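You operate a simulated robot arm through the tools that you are given. There is no shell and no other tool.

You run a simulated robot arm. Do the job below in one go: nothing can be reset, and whatever is moved stays where it is left.

JOB
Roll the red felt board flat in the cart's felt roller.
Fine: arm down, wind the sled through and back, arm up again; the board stays on the sled; leave the other boards.

It is judged by the outcome, as a careful person would: the job done as asked, and still so three seconds after it is handed in. It fails if anything else is knocked over, pushed out of place, dropped, spilled or broken.

ROBOT AND FRAMES
A 7-joint arm with a two-finger parallel gripper, fixed in place. Base frame: the origin is at the foot of the arm, x ahead of it, y to its left, z up; the work surface is at about z = 0.62. Readings come in m, rad, newtons and seconds.
Its first joint turns from -2.897 to 2.897 rad. Payload 3.43 kg.
The tool frame sits at the grasp point between the pads (the TCP): z along the fingers, y along the line on which they close. The tips reach 0.034 m beyond it. Largest opening 0.128 m; finger width 0.024, thickness 0.012; the body of the gripper, 0.048 by 0.13 m, starts 0.096 m behind the TCP.
Orientation is that of the tool frame in the base frame, as [roll, pitch, yaw] about the fixed x, y, z axes, in that order (R = Rz(yaw) Ry(pitch) Rx(roll)). With the fingers straight down and closing along the base's y, the tool's x points along the base's -x, its y along +y and its z along -z.

CONTROLS
- The arm moves only by the tool move_arm. Its arguments are lists of equal length, an entry for each row: "dp": the shift along the tool's x, y, z in m, a list of three; "delta_rot": the turn, a rotation vector about the tool's x, y, z in rad, a list of three. In form: {"dp": [[x, y, z], ...], "delta_rot": [[wx, wy, wz], ...]}. A call has 1 to 20 rows; each row shifts and turns the commanded pose from where the row before left it, along the tool's axes as they then stand. "claw" is the gripper command, from -1 (shut) to 1 (fully open), values between in proportion, set as the call begins (left out, the last holds). A row lasts 0.2 s, in which the tool goes at most 0.05 m and 0.15 rad; a call with a longer step from one row to the next is refused whole, and so is a gripper value outside its range. A pose out of reach is approached as far as the arm can. The call stops where the force on the tool passes 40 N (or 10 N more than at its start, if that is more) or the arm is blocked; 0.2 s more then pass. The fingers move at their own pace (about 0.153 m/s each) and stop on an object; they squeeze with about 37 N. The grip force told is the motor's: it shows also when the fingers shut on nothing. Time passes only in rows, and 0.2 s behind the last, so rows that do not move let the fingers close. The reply holds the time, the measured pose of the TCP, the force on the tool along the base axes, the opening and the grip force, in the units named above and with some noise, with the torque about the TCP (base axes, N m) and any sound that the robot's microphone picked up.
- Cameras (640 x 400 px; columns grow to the right, rows downward): "scene" is fixed at [0.4073, 0.5081, 1.211]; the picture's right is [-0.60, -0.80, 0.00], its down [-0.55, 0.41, -0.73] and it looks along [0.58, -0.44, -0.68] (base axes); focal length 214 px, centre (320, 200). "wrist" rides on the gripper at [0.076, -0.011, -0.16] in the tool frame; the picture's right is [0.15, 0.99, 0.00], its down [-0.88, 0.13, -0.46] and it looks along [-0.45, 0.07, 0.89] (tool axes); focal length 234 px, centre (320, 200). There is no depth. A picture from a camera that has moved, and an enlarged one, comes with that camera's place and axes in the base frame and with its lens. The place of the scene camera against the robot may be out by one fixed shift of up to 0.018 m in any direction.
- get_image(camera): a new picture of that camera. It takes no simulated time.
- close_up(camera, box): a new picture of the part [left, top, right, bottom] of that camera's present view, enlarged. It takes no simulated time.
- hand_in(): hands the job in; it is judged then, once.

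Places have to be worked out from the pictures, the camera data and where the tool is seen. Open the gripper and draw the arm clear of the work before you hand the job in, unless the task says otherwise.

The tools are called after "Call:" as a command line: name --argument value ..., lists and objects as JSON in quotes. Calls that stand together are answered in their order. move_arm: Moves the arm, as the interface text tells. Its arguments: {"type":"object","properties":{"dp":{"type":"array","items":{"type":"array","items":{"type":"number"}}},"delta_rot":{"type":"array","items":{"type":"array","items":{"type":"number"}}},"claw":{"type":"number"}},"required":["dp","delta_rot"]} The other tools are called the same way: get_image (camera) takes a picture; close_up (camera, box) takes an enlarged picture of a part of a camera's view; hand_in () hands the job in.

At the start:

```text
time_s: 0.0
tool_pos: [0.6154, 0.1922, 1.0498]
orientation: [3.141, -0.001, 3.141]
force: [0.1, 1.4, 0.6]
moment: [-0.01, -0.02, 0.03]
width: 0.1282
grip_force: 0.0
```

scene: 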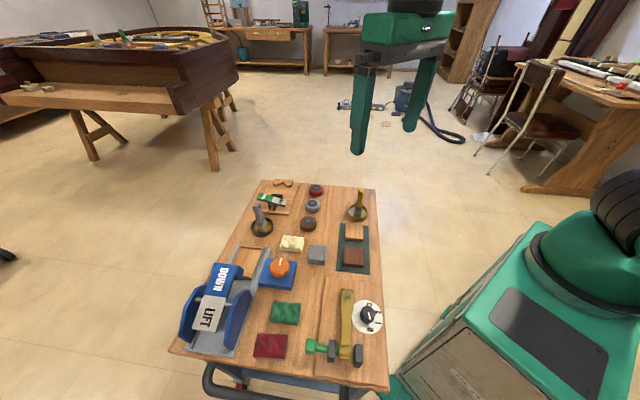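
wrist: 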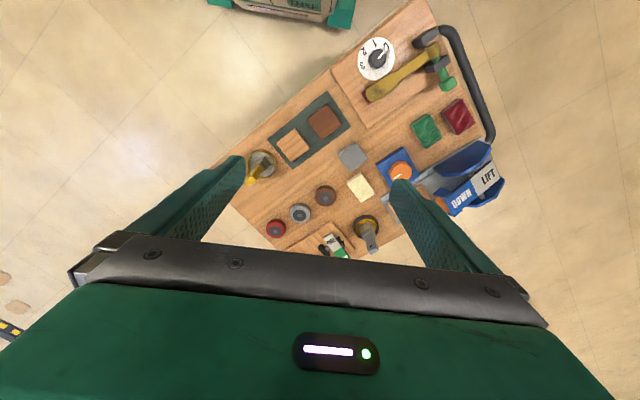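

I'll look closely at the cart first, to find the roller, its arm, the winding knob and the red board.

Call:
close_up --camera "scene" --box '[160, 230, 320, 370]'

Call:
close_up --camera "scene" --box '[230, 170, 400, 290]'

Call:
close_up --camera "scene" --box '[240, 280, 400, 390]'

Call:
close_up --camera "wrist" --box '[340, 80, 520, 220]'

Call:
close_up --camera "wrist" --box '[230, 0, 500, 270]'

```text
2.86 times, centred on (240, 300) of scene
camera zoom: at [0.4073, 0.5081, 1.211], right [-0.6, -0.8, 0.0], down [-0.55, 0.41, -0.73], along [0.58, -0.44, -0.68], focal length 613 px, centre (549, -86)
```

zoom: 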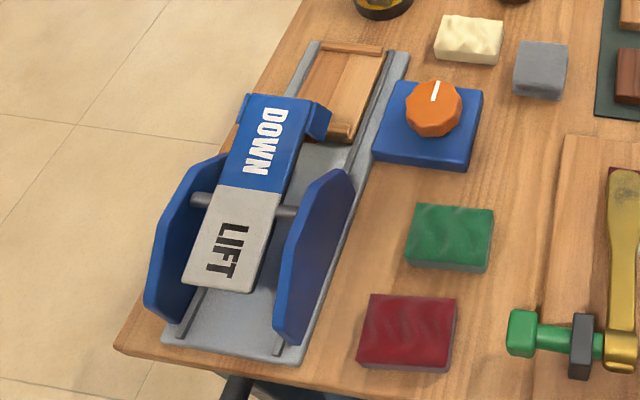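

```text
3.33 times, centred on (315, 230) of scene
camera zoom: at [0.4073, 0.5081, 1.211], right [-0.6, -0.8, 0.0], down [-0.55, 0.41, -0.73], along [0.58, -0.44, -0.68], focal length 715 px, centre (337, 100)
```

zoom: 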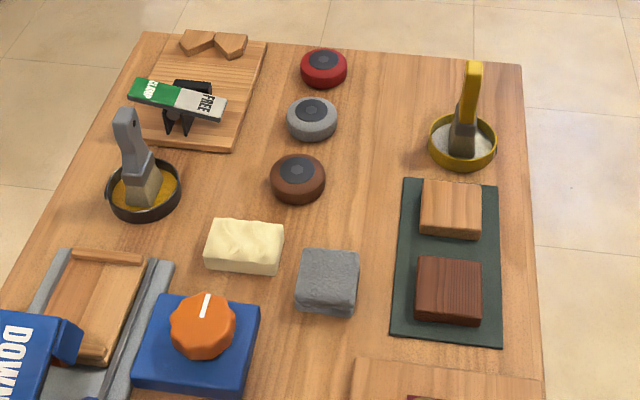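

```text
3.64 times, centred on (320, 335) of scene
camera zoom: at [0.4073, 0.5081, 1.211], right [-0.6, -0.8, 0.0], down [-0.55, 0.41, -0.73], along [0.58, -0.44, -0.68], focal length 780 px, centre (320, -291)
```

zoom: 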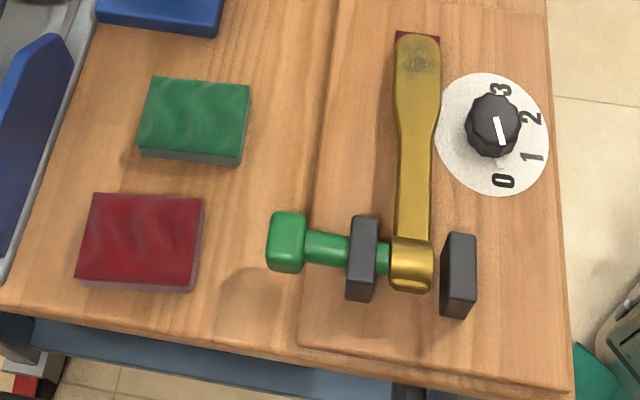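

```text
2.86 times, centred on (430, 150) of wrist
camera zoom: at [0.5397, 0.18, 1.2086], right [-0.15, 0.99, 0.0], down [0.88, 0.13, 0.45], along [0.45, 0.07, -0.89], focal length 669 px, centre (6, 343)
```

zoom: 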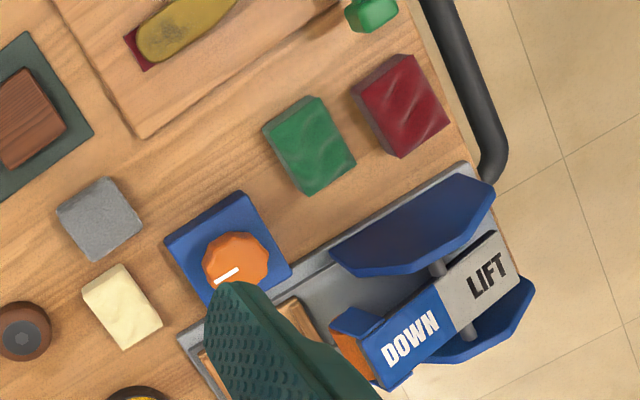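

```text
1.48 times, centred on (365, 135) of wrist
camera zoom: at [0.5397, 0.18, 1.2086], right [-0.15, 0.99, 0.0], down [0.88, 0.13, 0.45], along [0.45, 0.07, -0.89], focal length 347 px, centre (253, 296)
```

zoom: 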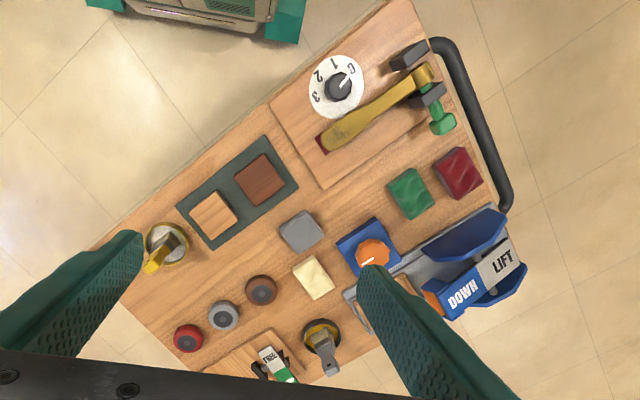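

The roller is the grey base with blue cheeks, a DOWN/LIFT rocker arm, a wooden sled and an orange winding knob. The red board is near the handle end, at roughly [0.565, 0.51]. I'll bring the wrist camera nearer for accurate positions.

Call:
move_arm --dp '[[-0.01, 0.04, 0.01], [-0.01, 0.04, 0.01], [-0.01, 0.04, 0.01], [-0.01, 0.04, 0.01], [-0.01, 0.04, 0.01], [0, 0, 0]]' --delta_rot '[[0, 0, 0], [0, 0, 0], [0, 0, 0], [0, 0, 0], [0, 0, 0], [0, 0, 0]]'

Call:
get_image --camera "wrist"

```text
time_s: 1.4
tool_pos: [0.6526, 0.3915, 1.0084]
orientation: [-3.142, 0.013, -3.14]
force: [-1.2, -0.2, 0.7]
moment: [0.01, -0.03, 0.01]
width: 0.1277
grip_force: 0.0
```

```text
taken
camera wrist: at [0.5752, 0.38, 1.1664], right [-0.15, 0.99, 0.0], down [0.88, 0.13, 0.47], along [0.46, 0.07, -0.88], focal length 234 px, centre (320, 200)
```

wrist: 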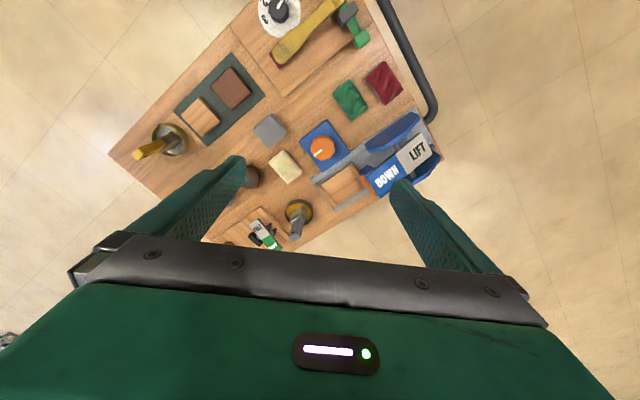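

The roller is now clear of the fingers in view, so I'll enlarge it.

Call:
close_up --camera "wrist" --box '[290, 50, 450, 220]'

Call:
close_up --camera "wrist" --box '[300, 120, 400, 220]'

Call:
close_up --camera "wrist" --box '[320, 50, 440, 130]'

Call:
close_up --camera "scene" --box '[175, 230, 275, 360]'

```text
2.35 times, centred on (370, 135) of wrist
camera zoom: at [0.5752, 0.38, 1.1664], right [-0.15, 0.99, 0.0], down [0.88, 0.13, 0.47], along [0.46, 0.07, -0.88], focal length 551 px, centre (202, 353)
```

zoom: 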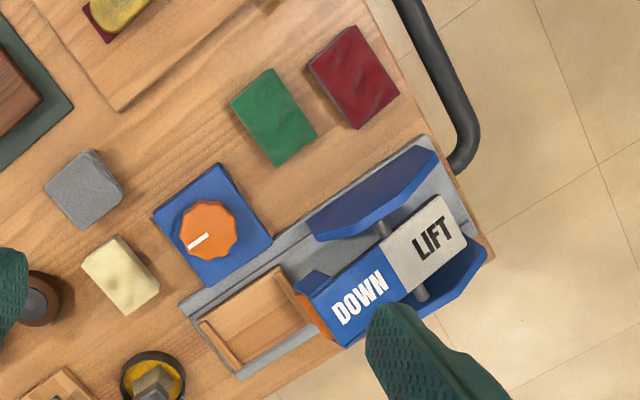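

```text
4.00 times, centred on (350, 170) of wrist
camera zoom: at [0.5752, 0.38, 1.1664], right [-0.15, 0.99, 0.0], down [0.88, 0.13, 0.47], along [0.46, 0.07, -0.88], focal length 937 px, centre (200, 320)
```

zoom: 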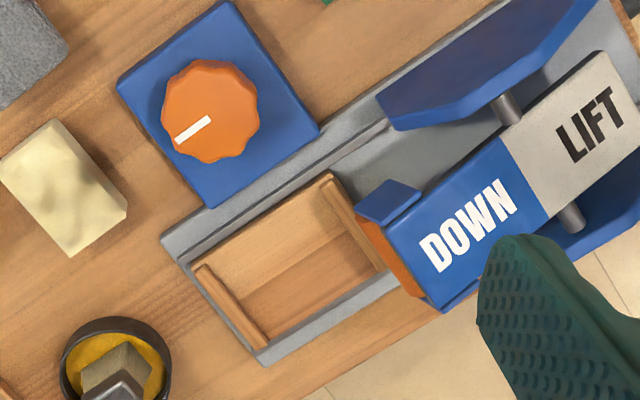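

```text
5.00 times, centred on (380, 90) of wrist
camera zoom: at [0.5752, 0.38, 1.1664], right [-0.15, 0.99, 0.0], down [0.88, 0.13, 0.47], along [0.46, 0.07, -0.88], focal length 1171 px, centre (20, 750)
```

zoom: 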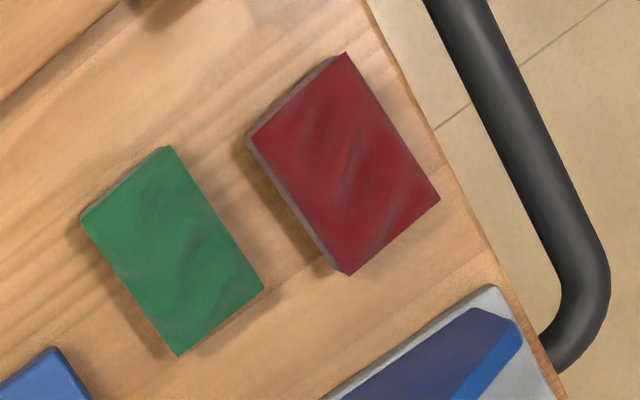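

```text
3.08 times, centred on (225, 295) of scene
camera zoom: at [0.4073, 0.5081, 1.211], right [-0.6, -0.8, 0.0], down [-0.55, 0.41, -0.73], along [0.58, -0.44, -0.68], focal length 660 px, centre (612, -92)
```

zoom: 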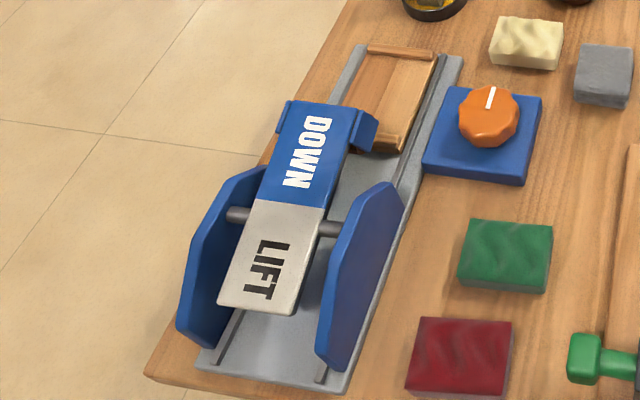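

Estimates so far: red board at about [0.565, 0.511], long side heading about 49°; sled centre about [0.80, 0.47]; knob about [0.706, 0.405], top at z≈0.67. I'll hover over the red board, turned to match it, and look again.

Call:
move_arm --dp '[[0.0147, 0.02, 0.03], [0.0147, 0.02, 0.03], [0.0147, 0.02, 0.03], [0.0147, 0.02, 0.03], [0.0147, 0.02, 0.03], [0.0147, 0.02, 0.03], [0, 0, 0], [0, 0, 0], [0, 0, 0], [0, 0, 0], [0, 0, 0], [0, 0, 0]]' --delta_rot '[[0, 0, 0], [0, 0, 0], [0, 0, 0], [0, 0, 0], [0, 0, 0], [0, 0, 0], [0, 0, 0.143], [0, 0, 0.143], [0, 0, 0.143], [0, 0, 0.143], [0, 0, 0.143], [0, 0, 0]]'

Call:
get_image --camera "wrist"

Call:
get_image --camera "scene"

```text
time_s: 4.0
tool_pos: [0.5666, 0.5125, 0.8265]
orientation: [3.133, 0.009, 2.426]
force: [-0.3, 0.3, -0.1]
moment: [0.02, -0.02, 0.01]
width: 0.1281
grip_force: 0.1
```

```text
taken
camera wrist: at [0.5007, 0.5523, 0.9849], right [0.54, 0.84, 0.01], down [0.74, -0.48, 0.46], along [0.39, -0.25, -0.89], focal length 234 px, centre (320, 200)
```

wrist: 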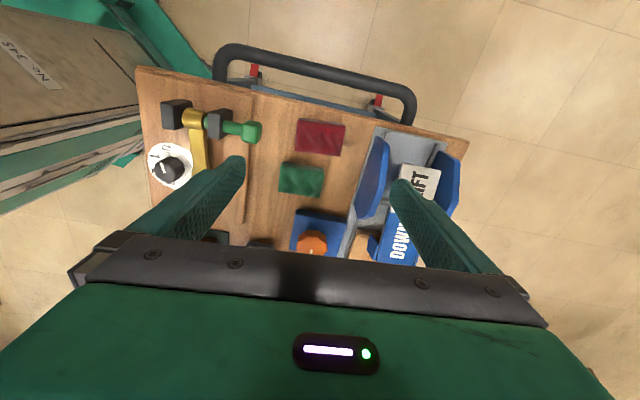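

```text
taken
```

scene: 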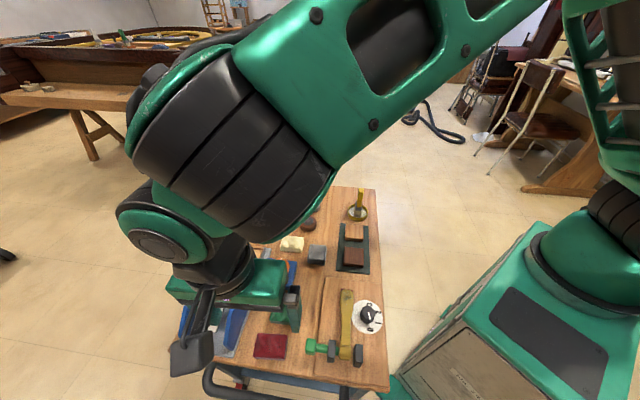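

Now enlarge the red board and the roller from here.

Call:
close_up --camera "wrist" --box '[260, 100, 360, 200]'

Call:
close_up --camera "wrist" --box '[280, 110, 480, 270]'

```text
4.00 times, centred on (310, 150) of wrist
camera zoom: at [0.5007, 0.5523, 0.9849], right [0.54, 0.84, 0.01], down [0.74, -0.48, 0.46], along [0.39, -0.25, -0.89], focal length 937 px, centre (360, 400)
```

zoom: 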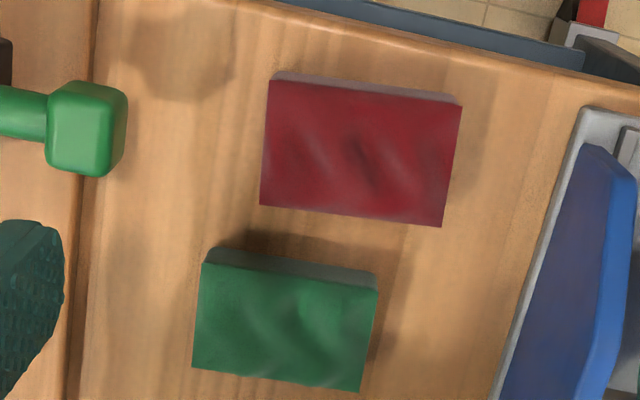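

```text
2.50 times, centred on (380, 190) of wrist
camera zoom: at [0.5007, 0.5523, 0.9849], right [0.54, 0.84, 0.01], down [0.74, -0.48, 0.46], along [0.39, -0.25, -0.89], focal length 585 px, centre (170, 225)
```

zoom: 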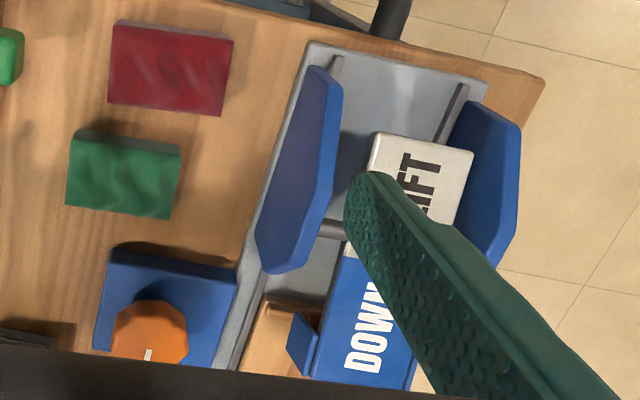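

The board is about 0.067×0.045 m, heading 50°, top at z≈0.645. I'll part-close the fingers to 0.09 so they clear the roller base, square up, and descend to just above the board.

Call:
move_arm --dp '[[-0.0012, -0.0023, 0], [0, 0, 0.03], [0, 0, 0.03], [0, 0, 0.03], [0, 0, 0.03], [0, 0, 0]]' --delta_rot '[[0, 0, -0.0175], [0, 0, 0], [0, 0, 0], [0, 0, 0], [0, 0, 0], [0, 0, 0]]' --claw 0.406

Call:
get_image --camera "wrist"

Call:
close_up --camera "scene" --box '[200, 270, 320, 370]'

```text
time_s: 5.4
tool_pos: [0.5674, 0.5086, 0.7083]
orientation: [3.137, 0.008, 2.447]
force: [0.1, 0.6, 0.0]
moment: [0.01, 0.02, 0.0]
width: 0.0899
grip_force: 0.1
```

```text
taken
camera wrist: at [0.5004, 0.5483, 0.8658], right [0.52, 0.85, 0.01], down [0.75, -0.47, 0.46], along [0.4, -0.24, -0.89], focal length 234 px, centre (320, 200)
```

wrist: 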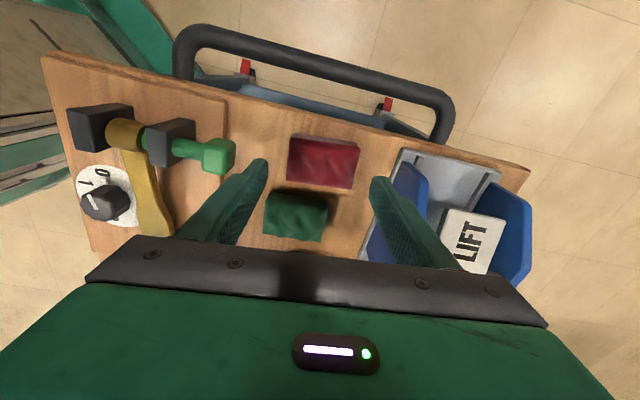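

```text
4.00 times, centred on (260, 320) of scene
camera zoom: at [0.4073, 0.5081, 1.211], right [-0.6, -0.8, 0.0], down [-0.55, 0.41, -0.73], along [0.58, -0.44, -0.68], focal length 858 px, centre (560, -280)
```

zoom: 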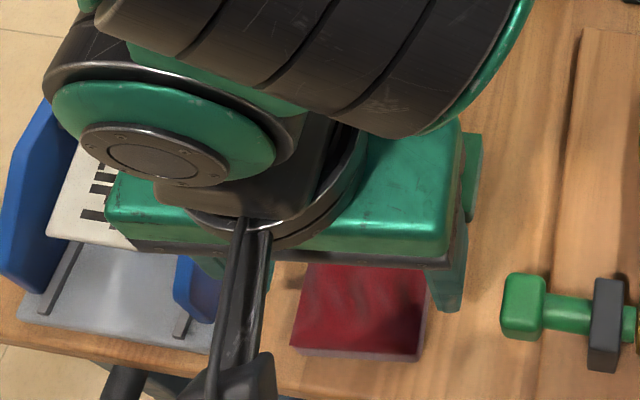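

The board's top centre is at about [0.566, 0.511], nearly under the TCP, and the gripper body will stay well above the LIFT plate (z≈0.70). I'll descend to z≈0.661 and close on the board.

Call:
move_arm --dp '[[0.002, 0.001, 0.015], [0, 0, 0.016], [0, 0, 0.016], [0, 0, 0]]' --delta_rot '[[0, 0, 0], [0, 0, 0], [0, 0, 0], [0, 0, 0]]'

Call:
get_image --camera "wrist"

Call:
close_up --camera "scene" --box '[200, 270, 320, 370]'

```text
time_s: 6.4
tool_pos: [0.5673, 0.5119, 0.6597]
orientation: [3.134, 0.006, 2.444]
force: [0.1, 0.3, -0.9]
moment: [-0.01, 0.0, -0.01]
width: 0.0902
grip_force: 0.1
```

```text
taken
camera wrist: at [0.5, 0.5514, 0.8179], right [0.52, 0.85, 0.01], down [0.75, -0.47, 0.46], along [0.4, -0.24, -0.89], focal length 234 px, centre (320, 200)
```

wrist: 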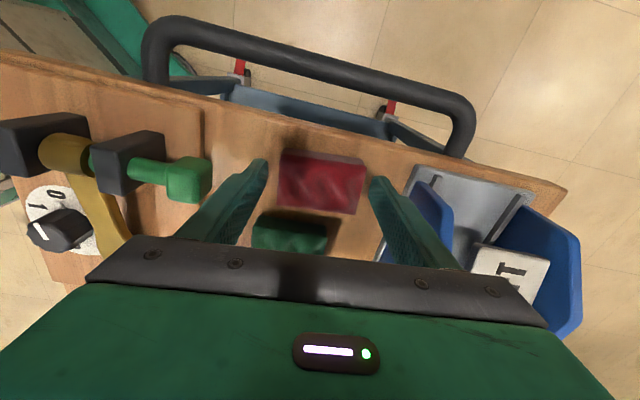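

```text
4.00 times, centred on (260, 320) of scene
camera zoom: at [0.4073, 0.5081, 1.211], right [-0.6, -0.8, 0.0], down [-0.55, 0.41, -0.73], along [0.58, -0.44, -0.68], focal length 858 px, centre (560, -280)
```

zoom: 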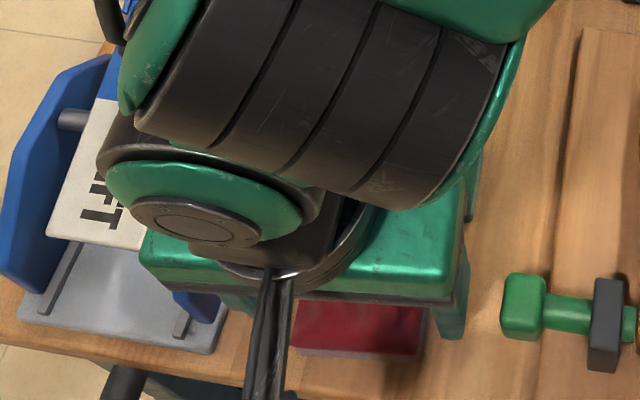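

The TCP projects to about (319, 183), right on the board centre at (320, 182), so I'll close the gripper.

Call:
move_arm --dp '[[0, 0, 0], [0, 0, 0], [0, 0, 0]]' --delta_rot '[[0, 0, 0], [0, 0, 0], [0, 0, 0]]' --claw -1

Call:
get_image --camera "wrist"

```text
time_s: 7.2
tool_pos: [0.5679, 0.5111, 0.6603]
orientation: [3.134, 0.009, 2.445]
force: [0.0, 0.3, -0.4]
moment: [0.01, 0.02, -0.02]
width: 0.0686
grip_force: 36.7
```

```text
taken
camera wrist: at [0.4999, 0.5512, 0.8179], right [0.52, 0.85, 0.01], down [0.75, -0.47, 0.46], along [0.4, -0.24, -0.89], focal length 234 px, centre (320, 200)
```

wrist: 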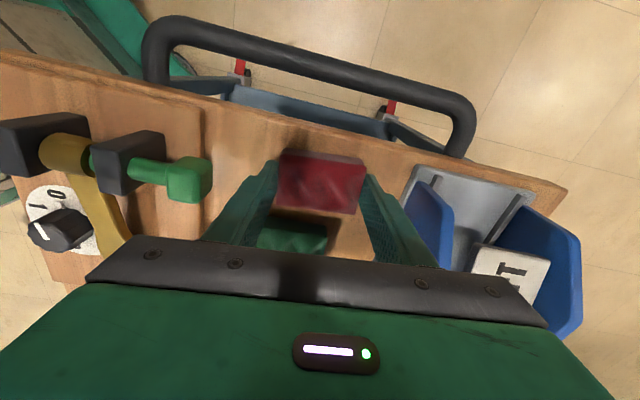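

Gripped at width 0.0686. I'll lift it straight up and carry it high toward the sled, turning about 4° to line up with the rails.

Call:
move_arm --dp '[[0, 0, -0.03], [0, 0, -0.04], [0, 0, -0.04], [0, 0, -0.04], [0, 0, -0.02], [-0.0328, 0.0185, 0], [-0.0328, 0.0185, 0], [-0.0328, 0.0185, 0], [-0.0328, 0.0185, 0], [-0.0328, 0.0185, 0], [-0.0328, 0.0185, 0], [0, 0, 0], [0, 0, 0]]' --delta_rot '[[0, 0, 0], [0, 0, 0], [0, 0, 0], [0, 0, 0], [0, 0, 0], [0, 0, 0], [0, 0, 0], [0, 0, 0], [0, 0, 0], [0, 0, 0], [0, 0, 0], [0, 0, 0.0716], [0, 0, 0]]'

Call:
get_image --camera "wrist"

Call:
get_image --camera "scene"

```text
time_s: 10.0
tool_pos: [0.7881, 0.4705, 0.833]
orientation: [3.134, 0.009, 2.372]
force: [0.6, 0.7, -0.9]
moment: [0.02, -0.03, 0.0]
width: 0.0684
grip_force: 36.9
```

```text
taken
camera wrist: at [0.7235, 0.5144, 0.9906], right [0.58, 0.81, 0.01], down [0.72, -0.52, 0.46], along [0.38, -0.27, -0.89], focal length 234 px, centre (320, 200)
```

wrist: 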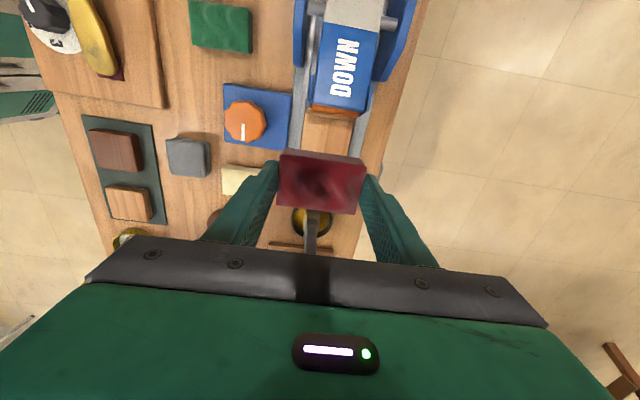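

```text
taken
```

scene: 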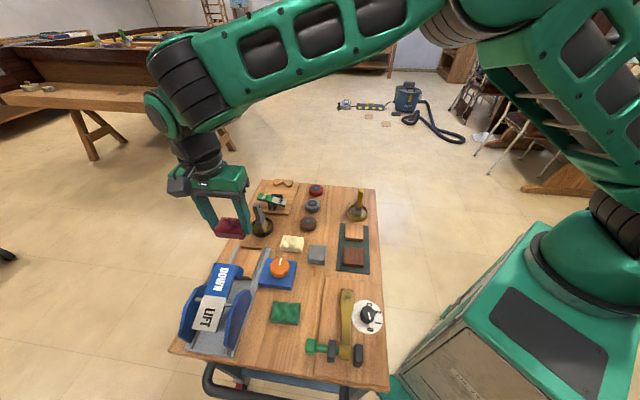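

The board is held flat above. I'll enlarge the sled region from here to refine its position and heading.

Call:
close_up --camera "wrist" --box '[220, 20, 420, 180]'

Call:
close_up --camera "scene" --box '[180, 200, 300, 310]'

```text
2.50 times, centred on (320, 100) of wrist
camera zoom: at [0.7235, 0.5144, 0.9906], right [0.58, 0.81, 0.01], down [0.72, -0.52, 0.46], along [0.38, -0.27, -0.89], focal length 585 px, centre (320, 450)
```

zoom: 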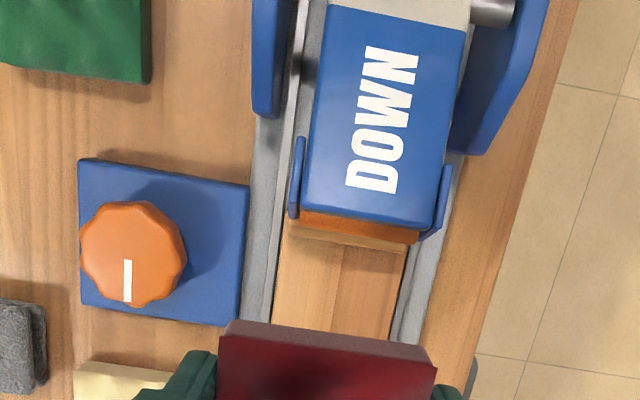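

```text
3.64 times, centred on (240, 255) of scene
camera zoom: at [0.4073, 0.5081, 1.211], right [-0.6, -0.8, 0.0], down [-0.55, 0.41, -0.73], along [0.58, -0.44, -0.68], focal length 780 px, centre (611, 0)
```

zoom: 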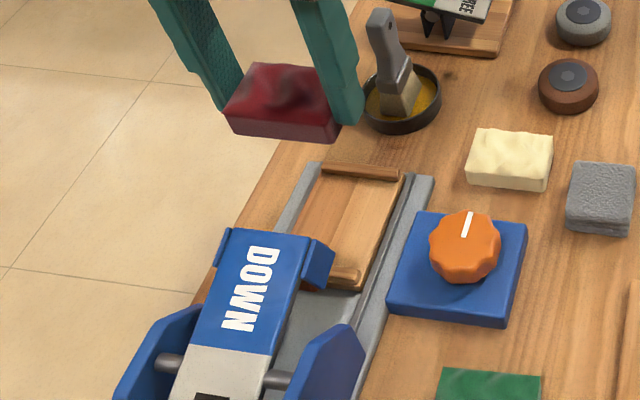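

The sled is about 0.072 m wide, its floor centre at about [0.803, 0.471], heading 136°. I'll shift over that and descend partway, then check.

Call:
move_arm --dp '[[-0.0104, 0.0108, 0], [0, 0, 0], [0, 0, 0.03], [0, 0, 0.03], [0, 0, 0.03], [0, 0, 0.03], [0, 0, 0]]' --delta_rot '[[0, 0, 0], [0, 0, 0], [0, 0, 0], [0, 0, 0], [0, 0, 0], [0, 0, 0], [0, 0, 0]]'

Call:
get_image --camera "wrist"

Call:
close_up --camera "scene" --box '[190, 200, 290, 300]'

```text
time_s: 11.6
tool_pos: [0.8033, 0.4708, 0.7116]
orientation: [3.131, 0.009, 2.374]
force: [0.1, 0.1, 0.2]
moment: [-0.01, -0.01, 0.01]
width: 0.0687
grip_force: 37.1
```

```text
taken
camera wrist: at [0.7393, 0.5147, 0.8703], right [0.58, 0.81, 0.01], down [0.72, -0.52, 0.46], along [0.38, -0.27, -0.89], focal length 234 px, centre (320, 200)
```

wrist: 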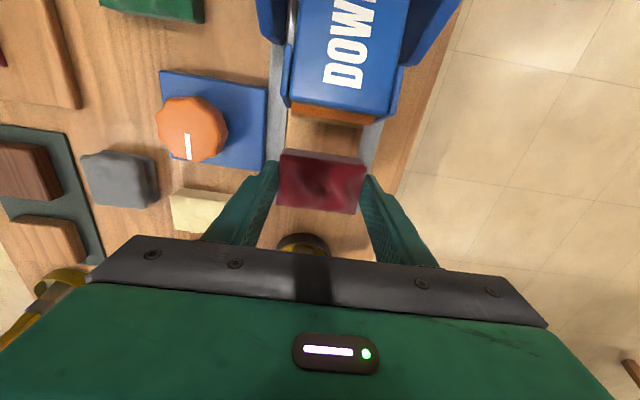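

```text
4.00 times, centred on (240, 250) of scene
camera zoom: at [0.4073, 0.5081, 1.211], right [-0.6, -0.8, 0.0], down [-0.55, 0.41, -0.73], along [0.58, -0.44, -0.68], focal length 858 px, centre (640, 0)
```

zoom: 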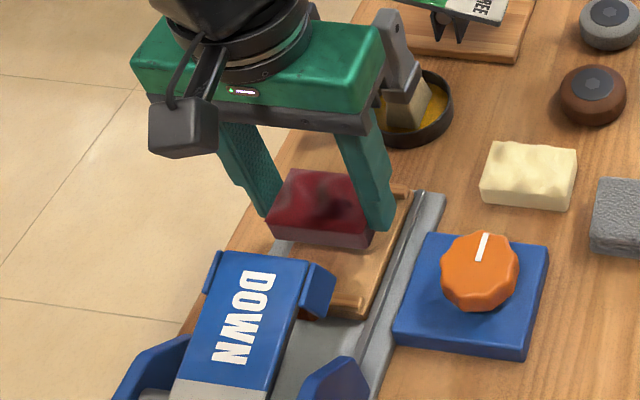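

Aligned laterally to within a millimetre. I'll descend another 2 cm and check from the scene camera.

Call:
move_arm --dp '[[0, 0, 0.01], [0, 0, 0.01], [0, 0, 0.004], [0, 0, 0]]' --delta_rot '[[0, 0, 0], [0, 0, 0], [0, 0, 0], [0, 0, 0]]'

Call:
close_up --camera "wrist" --box '[240, 80, 400, 240]'

Call:
close_up --camera "scene" --box '[200, 210, 280, 290]'

```text
time_s: 12.6
tool_pos: [0.8039, 0.4716, 0.6886]
orientation: [3.134, 0.008, 2.374]
force: [-0.6, 0.3, -1.1]
moment: [0.06, 0.0, -0.05]
width: 0.0687
grip_force: 36.9
```

```text
2.50 times, centred on (320, 160) of wrist
camera zoom: at [0.7399, 0.5151, 0.8465], right [0.58, 0.81, 0.01], down [0.72, -0.52, 0.46], along [0.38, -0.27, -0.89], focal length 585 px, centre (320, 300)
```

zoom: 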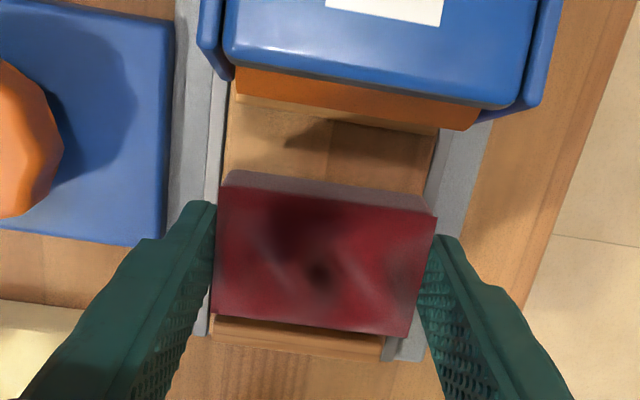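

```text
5.00 times, centred on (240, 250) of scene
camera zoom: at [0.4073, 0.5081, 1.211], right [-0.6, -0.8, 0.0], down [-0.55, 0.41, -0.73], along [0.58, -0.44, -0.68], focal length 1072 px, centre (720, -50)
```

zoom: 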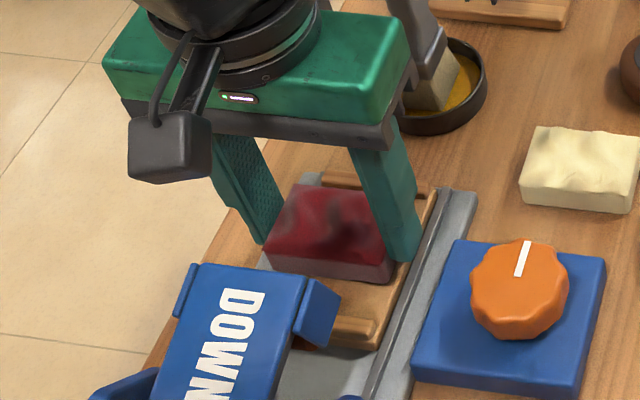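

Centred between the two lips. I'll lower in small steps, watching for contact force.

Call:
move_arm --dp '[[0, 0, 0.004], [0, 0, 0.003], [0, 0, 0.003], [0, 0, 0]]' --delta_rot '[[0, 0, 0], [0, 0, 0], [0, 0, 0], [0, 0, 0]]'

Call:
close_up --camera "scene" --box '[200, 210, 280, 290]'

```text
time_s: 13.5
tool_pos: [0.7965, 0.4735, 0.6921]
orientation: [3.122, 0.016, 2.373]
force: [0.7, -0.9, -1.6]
moment: [0.0, 0.07, -0.06]
width: 0.0686
grip_force: 36.9
stopped in row 4: the force on the tool passed its limit at 42 N (the readings are from after the stop); the commanded pose is now the measured one
```

```text
5.00 times, centred on (240, 250) of scene
camera zoom: at [0.4073, 0.5081, 1.211], right [-0.6, -0.8, 0.0], down [-0.55, 0.41, -0.73], along [0.58, -0.44, -0.68], focal length 1072 px, centre (720, -50)
```

zoom: 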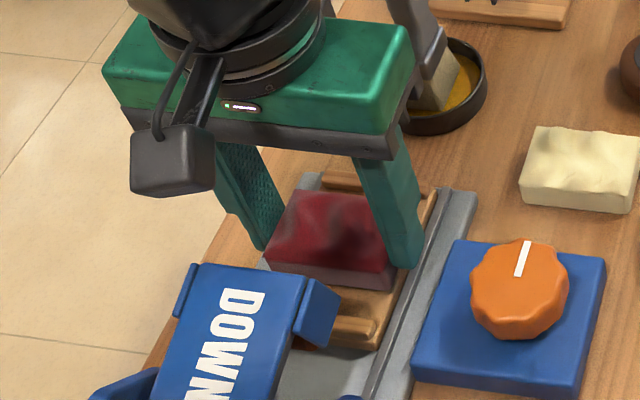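

Contact was felt with the board on or near the sled, and the arm then relaxed a little. I'll take a still reading and look before going on.

Call:
move_arm --dp '[[0, 0, 0]]' --delta_rot '[[0, 0, 0]]'

Call:
close_up --camera "wrist" --box '[240, 80, 400, 240]'

Call:
close_up --camera "scene" --box '[215, 225, 275, 285]'

```text
time_s: 13.9
tool_pos: [0.7973, 0.4719, 0.6917]
orientation: [3.124, 0.016, 2.373]
force: [0.2, 0.3, -0.5]
moment: [0.02, 0.01, 0.01]
width: 0.0687
grip_force: 37.0
```

```text
2.50 times, centred on (320, 160) of wrist
camera zoom: at [0.7304, 0.5161, 0.8494], right [0.58, 0.81, 0.02], down [0.71, -0.52, 0.47], along [0.39, -0.26, -0.88], focal length 585 px, centre (320, 300)
```

zoom: 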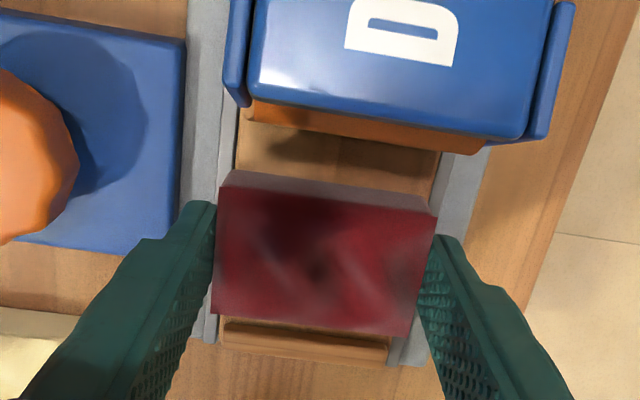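

```text
6.67 times, centred on (245, 255) of scene
camera zoom: at [0.4073, 0.5081, 1.211], right [-0.6, -0.8, 0.0], down [-0.55, 0.41, -0.73], along [0.58, -0.44, -0.68], focal length 1430 px, centre (820, -167)
```

zoom: 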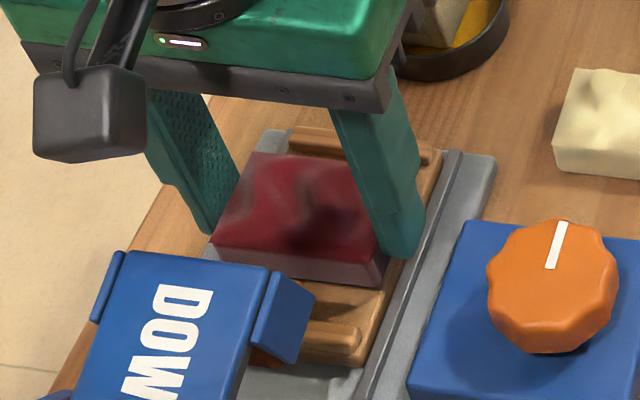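

The first contact came at TCP z≈0.68, so the sled floor is near 0.64. I'll restore the 6 mm drift and the slight tilt, then descend to just above contact.

Call:
move_arm --dp '[[-0.005, 0.0035, 0], [0, 0, 0.003], [0, 0, 0.003], [0, 0, 0]]' --delta_rot '[[0.0176, 0.016, 0], [0, 0, 0], [0, 0, 0], [0, 0, 0]]'

Call:
close_up --camera "wrist" --box '[240, 80, 400, 240]'

```text
time_s: 14.9
tool_pos: [0.8025, 0.4717, 0.6859]
orientation: [3.138, 0.002, 2.373]
force: [0.0, 0.4, -0.6]
moment: [-0.04, 0.0, -0.02]
width: 0.0687
grip_force: 37.5
```

```text
2.50 times, centred on (320, 160) of wrist
camera zoom: at [0.7404, 0.5153, 0.845], right [0.58, 0.81, 0.0], down [0.72, -0.52, 0.46], along [0.37, -0.27, -0.89], focal length 585 px, centre (320, 300)
```

zoom: 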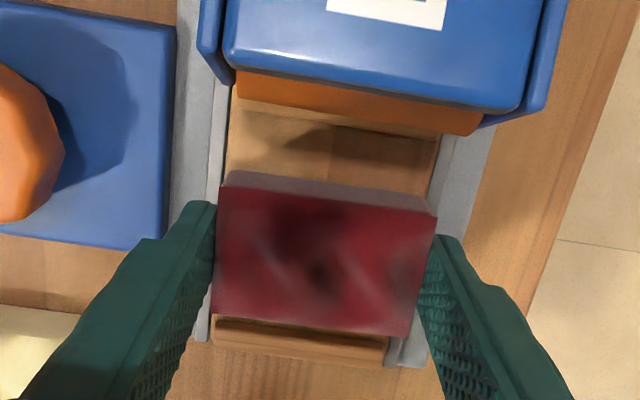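

Level and centred. I'll lower a few more millimetres gently.

Call:
move_arm --dp '[[0, 0, 0.0015], [0, 0, 0.0015], [0, 0, 0]]' --delta_rot '[[0, 0, 0], [0, 0, 0], [0, 0, 0]]'

```text
time_s: 15.7
tool_pos: [0.8035, 0.4718, 0.6838]
orientation: [3.139, 0.003, 2.372]
force: [-0.3, -1.3, 3.7]
moment: [-0.01, -0.15, -0.03]
width: 0.0685
grip_force: 37.1
```

A light contact (+3.7 N upward). One more millimetre to seat it.

Call:
move_arm --dp '[[0, 0, 0.001], [0, 0, 0]]' --delta_rot '[[0, 0, 0], [0, 0, 0]]'

Call:
close_up --camera "scene" --box '[215, 225, 275, 285]'

Call:
close_up --camera "wrist" --box '[260, 120, 380, 240]'

```text
time_s: 16.3
tool_pos: [0.8033, 0.4706, 0.6836]
orientation: [3.138, 0.002, 2.372]
force: [-0.7, -0.2, 12.2]
moment: [-0.04, -0.26, 0.0]
width: 0.0686
grip_force: 37.3
```

```text
6.67 times, centred on (245, 255) of scene
camera zoom: at [0.4073, 0.5081, 1.211], right [-0.6, -0.8, 0.0], down [-0.55, 0.41, -0.73], along [0.58, -0.44, -0.68], focal length 1430 px, centre (820, -167)
```

zoom: 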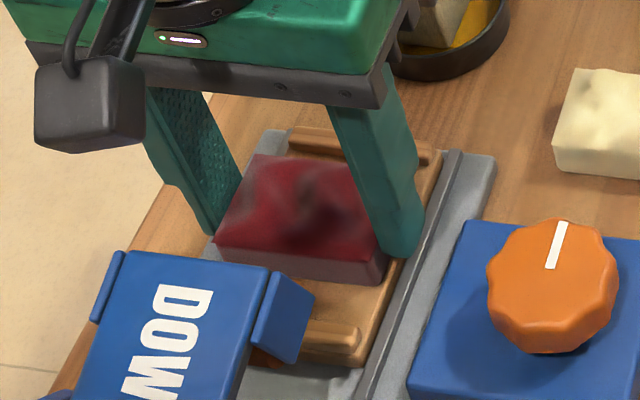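

```text
3.33 times, centred on (320, 180) of wrist
camera zoom: at [0.7403, 0.5155, 0.8422], right [0.58, 0.81, 0.0], down [0.72, -0.52, 0.46], along [0.37, -0.26, -0.89], focal length 781 px, centre (320, 267)
```

zoom: 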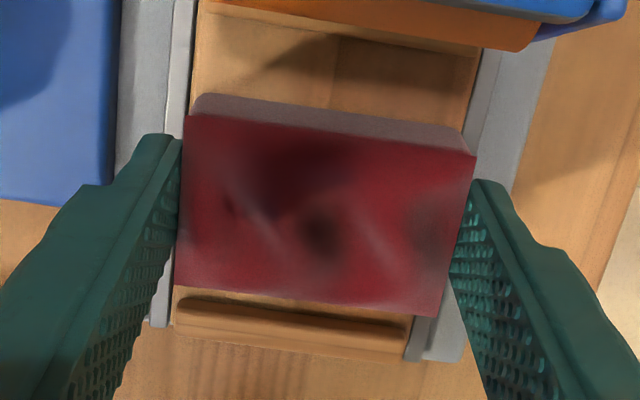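

The board is seated (12 N). I'll open only to about 0.082 so the fingers stay clear of the knob's blue block, and then rise straight up.

Call:
move_arm --dp '[[0, 0, 0], [0, 0, 0]]' --delta_rot '[[0, 0, 0], [0, 0, 0]]' --claw 0.281

Call:
close_up --camera "wrist" --box '[240, 80, 400, 240]'

```text
time_s: 16.9
tool_pos: [0.8038, 0.4709, 0.6834]
orientation: [3.14, 0.001, 2.372]
force: [0.6, -0.3, 0.8]
moment: [0.02, 0.03, -0.02]
width: 0.0819
grip_force: 0.0
```

```text
2.50 times, centred on (320, 160) of wrist
camera zoom: at [0.7403, 0.5154, 0.8409], right [0.58, 0.81, 0.0], down [0.72, -0.52, 0.46], along [0.37, -0.27, -0.89], focal length 585 px, centre (320, 300)
```

zoom: 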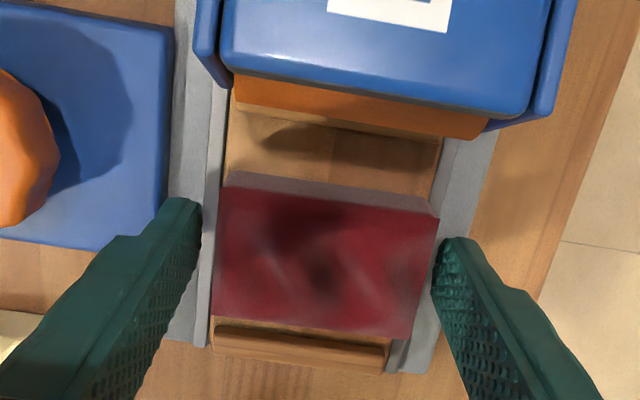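

Released cleanly. I'll rise straight up, back a little toward the handle side, and look at the result.

Call:
move_arm --dp '[[0, 0, -0.02], [0, 0, -0.04], [0, 0, -0.04], [0, 0, -0.045], [0, 0, -0.045], [0, 0, 0]]' --delta_rot '[[0, 0, 0], [0, 0, 0], [0, 0, 0], [0, 0, 0], [0, 0, 0], [0, 0, 0]]'

Call:
get_image --camera "wrist"

Call:
close_up --camera "scene" --box '[170, 220, 300, 360]'

```text
time_s: 18.3
tool_pos: [0.8033, 0.4711, 0.8731]
orientation: [3.141, 0.002, 2.372]
force: [0.3, 0.2, -0.7]
moment: [-0.01, -0.01, 0.01]
width: 0.082
grip_force: 0.2
```

```text
taken
camera wrist: at [0.7408, 0.5153, 1.032], right [0.58, 0.81, 0.0], down [0.72, -0.52, 0.46], along [0.37, -0.27, -0.89], focal length 234 px, centre (320, 200)
```

wrist: 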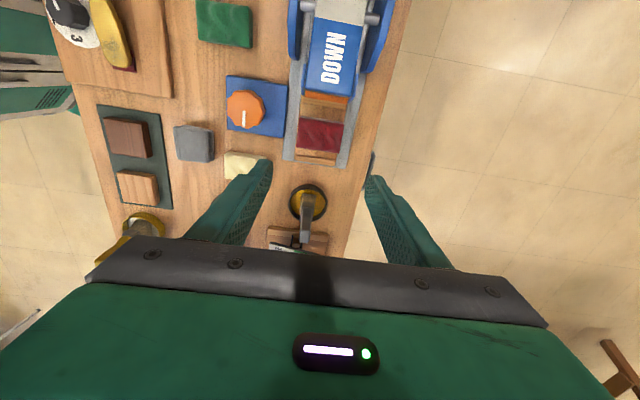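

```text
2.86 times, centred on (235, 290) of scene
camera zoom: at [0.4073, 0.5081, 1.211], right [-0.6, -0.8, 0.0], down [-0.55, 0.41, -0.73], along [0.58, -0.44, -0.68], focal length 613 px, centre (563, -57)
```

zoom: 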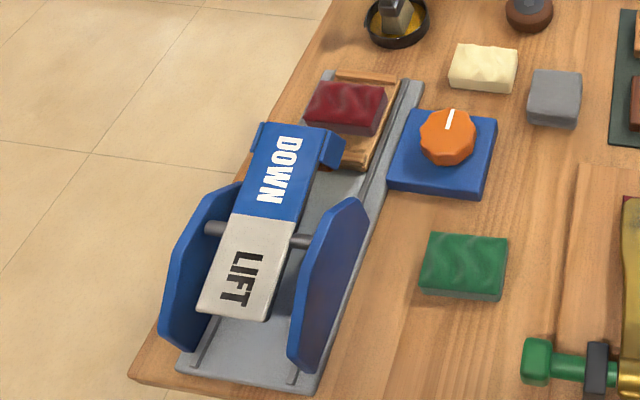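

Call:
close_up --camera "wrist" --box '[260, 0, 420, 180]'

Call:
close_up --camera "wrist" --box '[210, 60, 300, 150]'

```text
2.22 times, centred on (340, 90) of wrist
camera zoom: at [0.7408, 0.5153, 1.032], right [0.58, 0.81, 0.0], down [0.72, -0.52, 0.46], along [0.37, -0.27, -0.89], focal length 520 px, centre (276, 444)
```

zoom: 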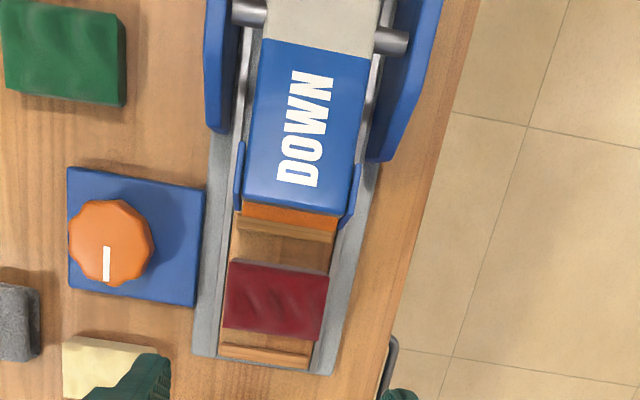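

```text
4.44 times, centred on (255, 105) of wrist
camera zoom: at [0.7408, 0.5153, 1.032], right [0.58, 0.81, 0.0], down [0.72, -0.52, 0.46], along [0.37, -0.27, -0.89], focal length 1041 px, centre (609, 622)
```

zoom: 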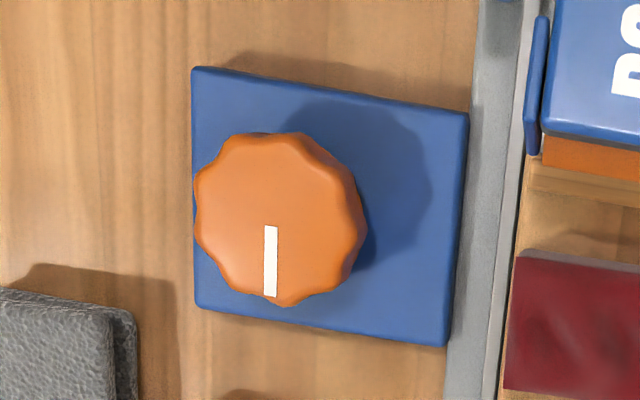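

The board sits squarely on the sled. The DOWN plate's outer end is at about [0.762, 0.515], z≈0.71. I'll close the fingers and go above a point about 18 mm in from that end.

Call:
move_arm --dp '[[0.039, 0.0012, 0], [0.039, 0.0011, 0], [0, 0, 0.03], [0, 0, 0.03], [0, 0, 0.03], [0, 0, 0]]' --delta_rot '[[0, 0, 0], [0, 0, 0], [0, 0, 0], [0, 0, 0], [0, 0, 0], [0, 0, 0]]' --claw -1

Call:
get_image --camera "wrist"

Call:
close_up --camera "scene" --box '[170, 220, 300, 360]'

```text
time_s: 19.7
tool_pos: [0.7487, 0.526, 0.7809]
orientation: [3.141, 0.001, 2.372]
force: [-0.2, 0.8, 0.4]
moment: [-0.02, 0.01, 0.02]
width: 0.0001
grip_force: 33.3
```

```text
taken
camera wrist: at [0.6861, 0.5708, 0.9406], right [0.58, 0.81, 0.0], down [0.72, -0.52, 0.46], along [0.37, -0.27, -0.89], focal length 234 px, centre (320, 200)
```

wrist: 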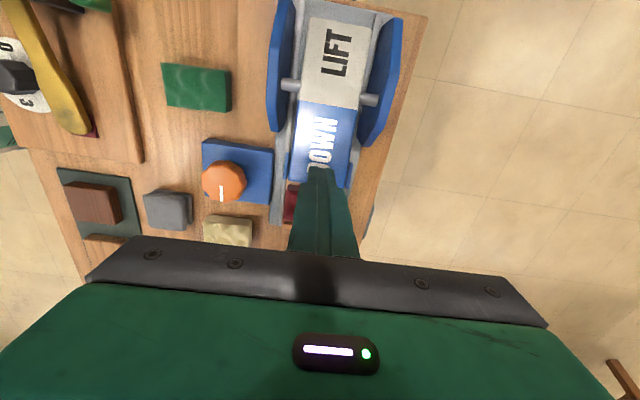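

```text
2.86 times, centred on (235, 290) of scene
camera zoom: at [0.4073, 0.5081, 1.211], right [-0.6, -0.8, 0.0], down [-0.55, 0.41, -0.73], along [0.58, -0.44, -0.68], focal length 613 px, centre (563, -57)
```

zoom: 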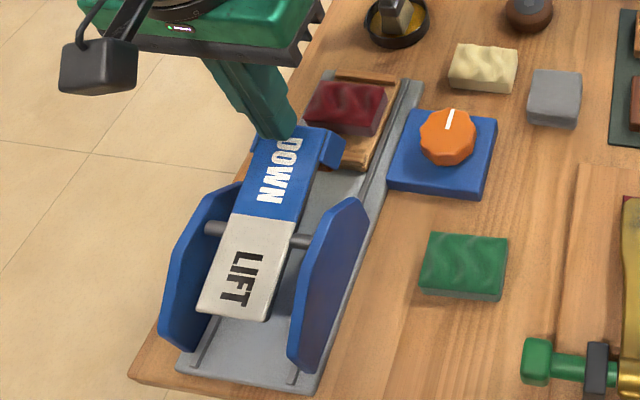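

The closed tips hang over the "D" of DOWN, about 3 cm above. I'll press down in small steps.

Call:
move_arm --dp '[[0, 0, 0.008], [0, 0, 0.008], [0, 0, 0.006], [0, 0, 0]]' --delta_rot '[[0, 0, 0], [0, 0, 0], [0, 0, 0], [0, 0, 0]]'

Call:
close_up --camera "scene" --box '[170, 220, 300, 360]'

```text
time_s: 20.7
tool_pos: [0.7491, 0.5267, 0.7597]
orientation: [3.141, 0.002, 2.372]
force: [-0.2, 0.9, -0.2]
moment: [0.0, 0.01, 0.02]
width: 0.0001
grip_force: 33.0
```

```text
2.86 times, centred on (235, 290) of scene
camera zoom: at [0.4073, 0.5081, 1.211], right [-0.6, -0.8, 0.0], down [-0.55, 0.41, -0.73], along [0.58, -0.44, -0.68], focal length 613 px, centre (563, -57)
```

zoom: 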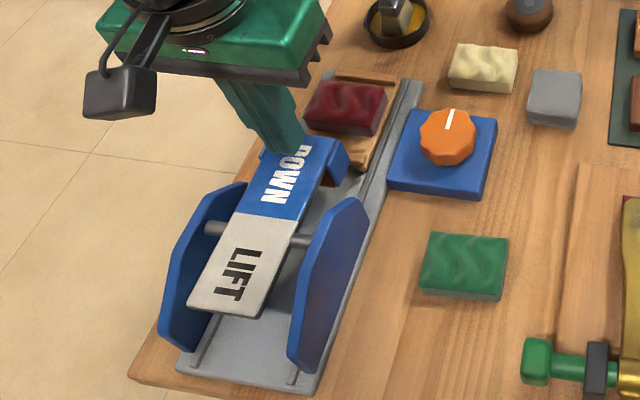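

The rocker is already tipping under the tips with little force. I'll keep pressing in small steps.

Call:
move_arm --dp '[[0, 0, 0.005], [0, 0, 0.005], [0, 0, 0]]' --delta_rot '[[0, 0, 0], [0, 0, 0], [0, 0, 0]]'

Call:
close_up --camera "scene" --box '[170, 220, 300, 360]'

```text
time_s: 21.5
tool_pos: [0.7486, 0.527, 0.7508]
orientation: [3.141, 0.002, 2.371]
force: [0.2, 0.5, -0.6]
moment: [-0.02, 0.01, -0.02]
width: 0.0001
grip_force: 33.0
```

```text
2.86 times, centred on (235, 290) of scene
camera zoom: at [0.4073, 0.5081, 1.211], right [-0.6, -0.8, 0.0], down [-0.55, 0.41, -0.73], along [0.58, -0.44, -0.68], focal length 613 px, centre (563, -57)
```

zoom: 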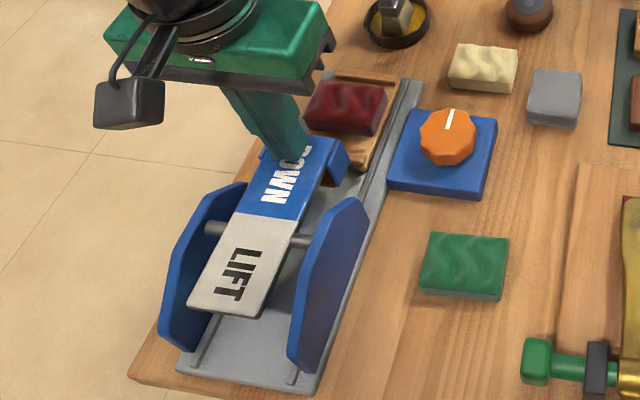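

The rocker shifted and then stayed put while the tips read no force, so it may have tipped fully. I'll follow it down until I feel contact.

Call:
move_arm --dp '[[0, 0, 0.003], [0, 0, 0.003], [0, 0, 0.003], [0, 0, 0.003], [0, 0, 0]]' --delta_rot '[[0, 0, 0], [0, 0, 0], [0, 0, 0], [0, 0, 0], [0, 0, 0]]'

Call:
close_up --camera "scene" --box '[170, 220, 300, 360]'

Call:
close_up --camera "wrist" --box '[230, 0, 430, 220]'

```text
time_s: 22.4
tool_pos: [0.7398, 0.5287, 0.7531]
orientation: [3.128, 0.011, 2.372]
force: [1.0, -0.5, -1.0]
moment: [0.04, 0.09, 0.02]
width: 0.0
grip_force: 32.7
stopped in row 4: the force on the tool passed its limit at 45 N (the readings are from after the stop); the commanded pose is now the measured one
```

```text
2.86 times, centred on (235, 290) of scene
camera zoom: at [0.4073, 0.5081, 1.211], right [-0.6, -0.8, 0.0], down [-0.55, 0.41, -0.73], along [0.58, -0.44, -0.68], focal length 613 px, centre (563, -57)
```

zoom: 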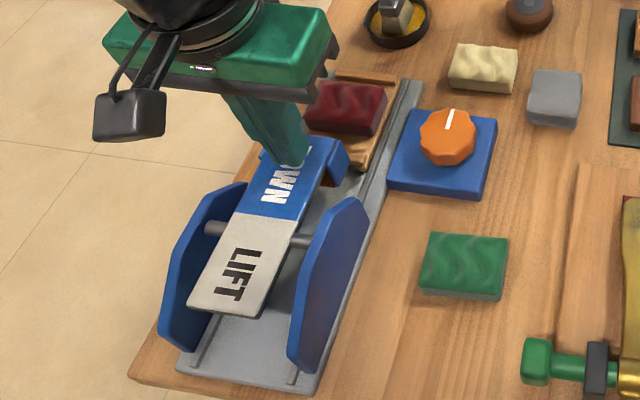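

```text
1.82 times, centred on (330, 110) of wrist
camera zoom: at [0.6752, 0.5717, 0.9114], right [0.58, 0.81, 0.01], down [0.71, -0.52, 0.47], along [0.39, -0.26, -0.88], focal length 426 px, centre (302, 364)
```

zoom: 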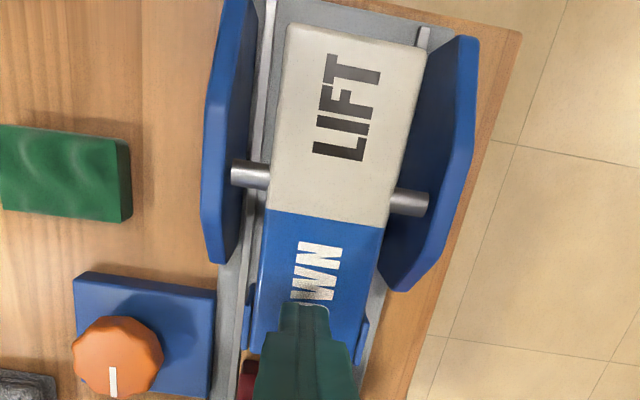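

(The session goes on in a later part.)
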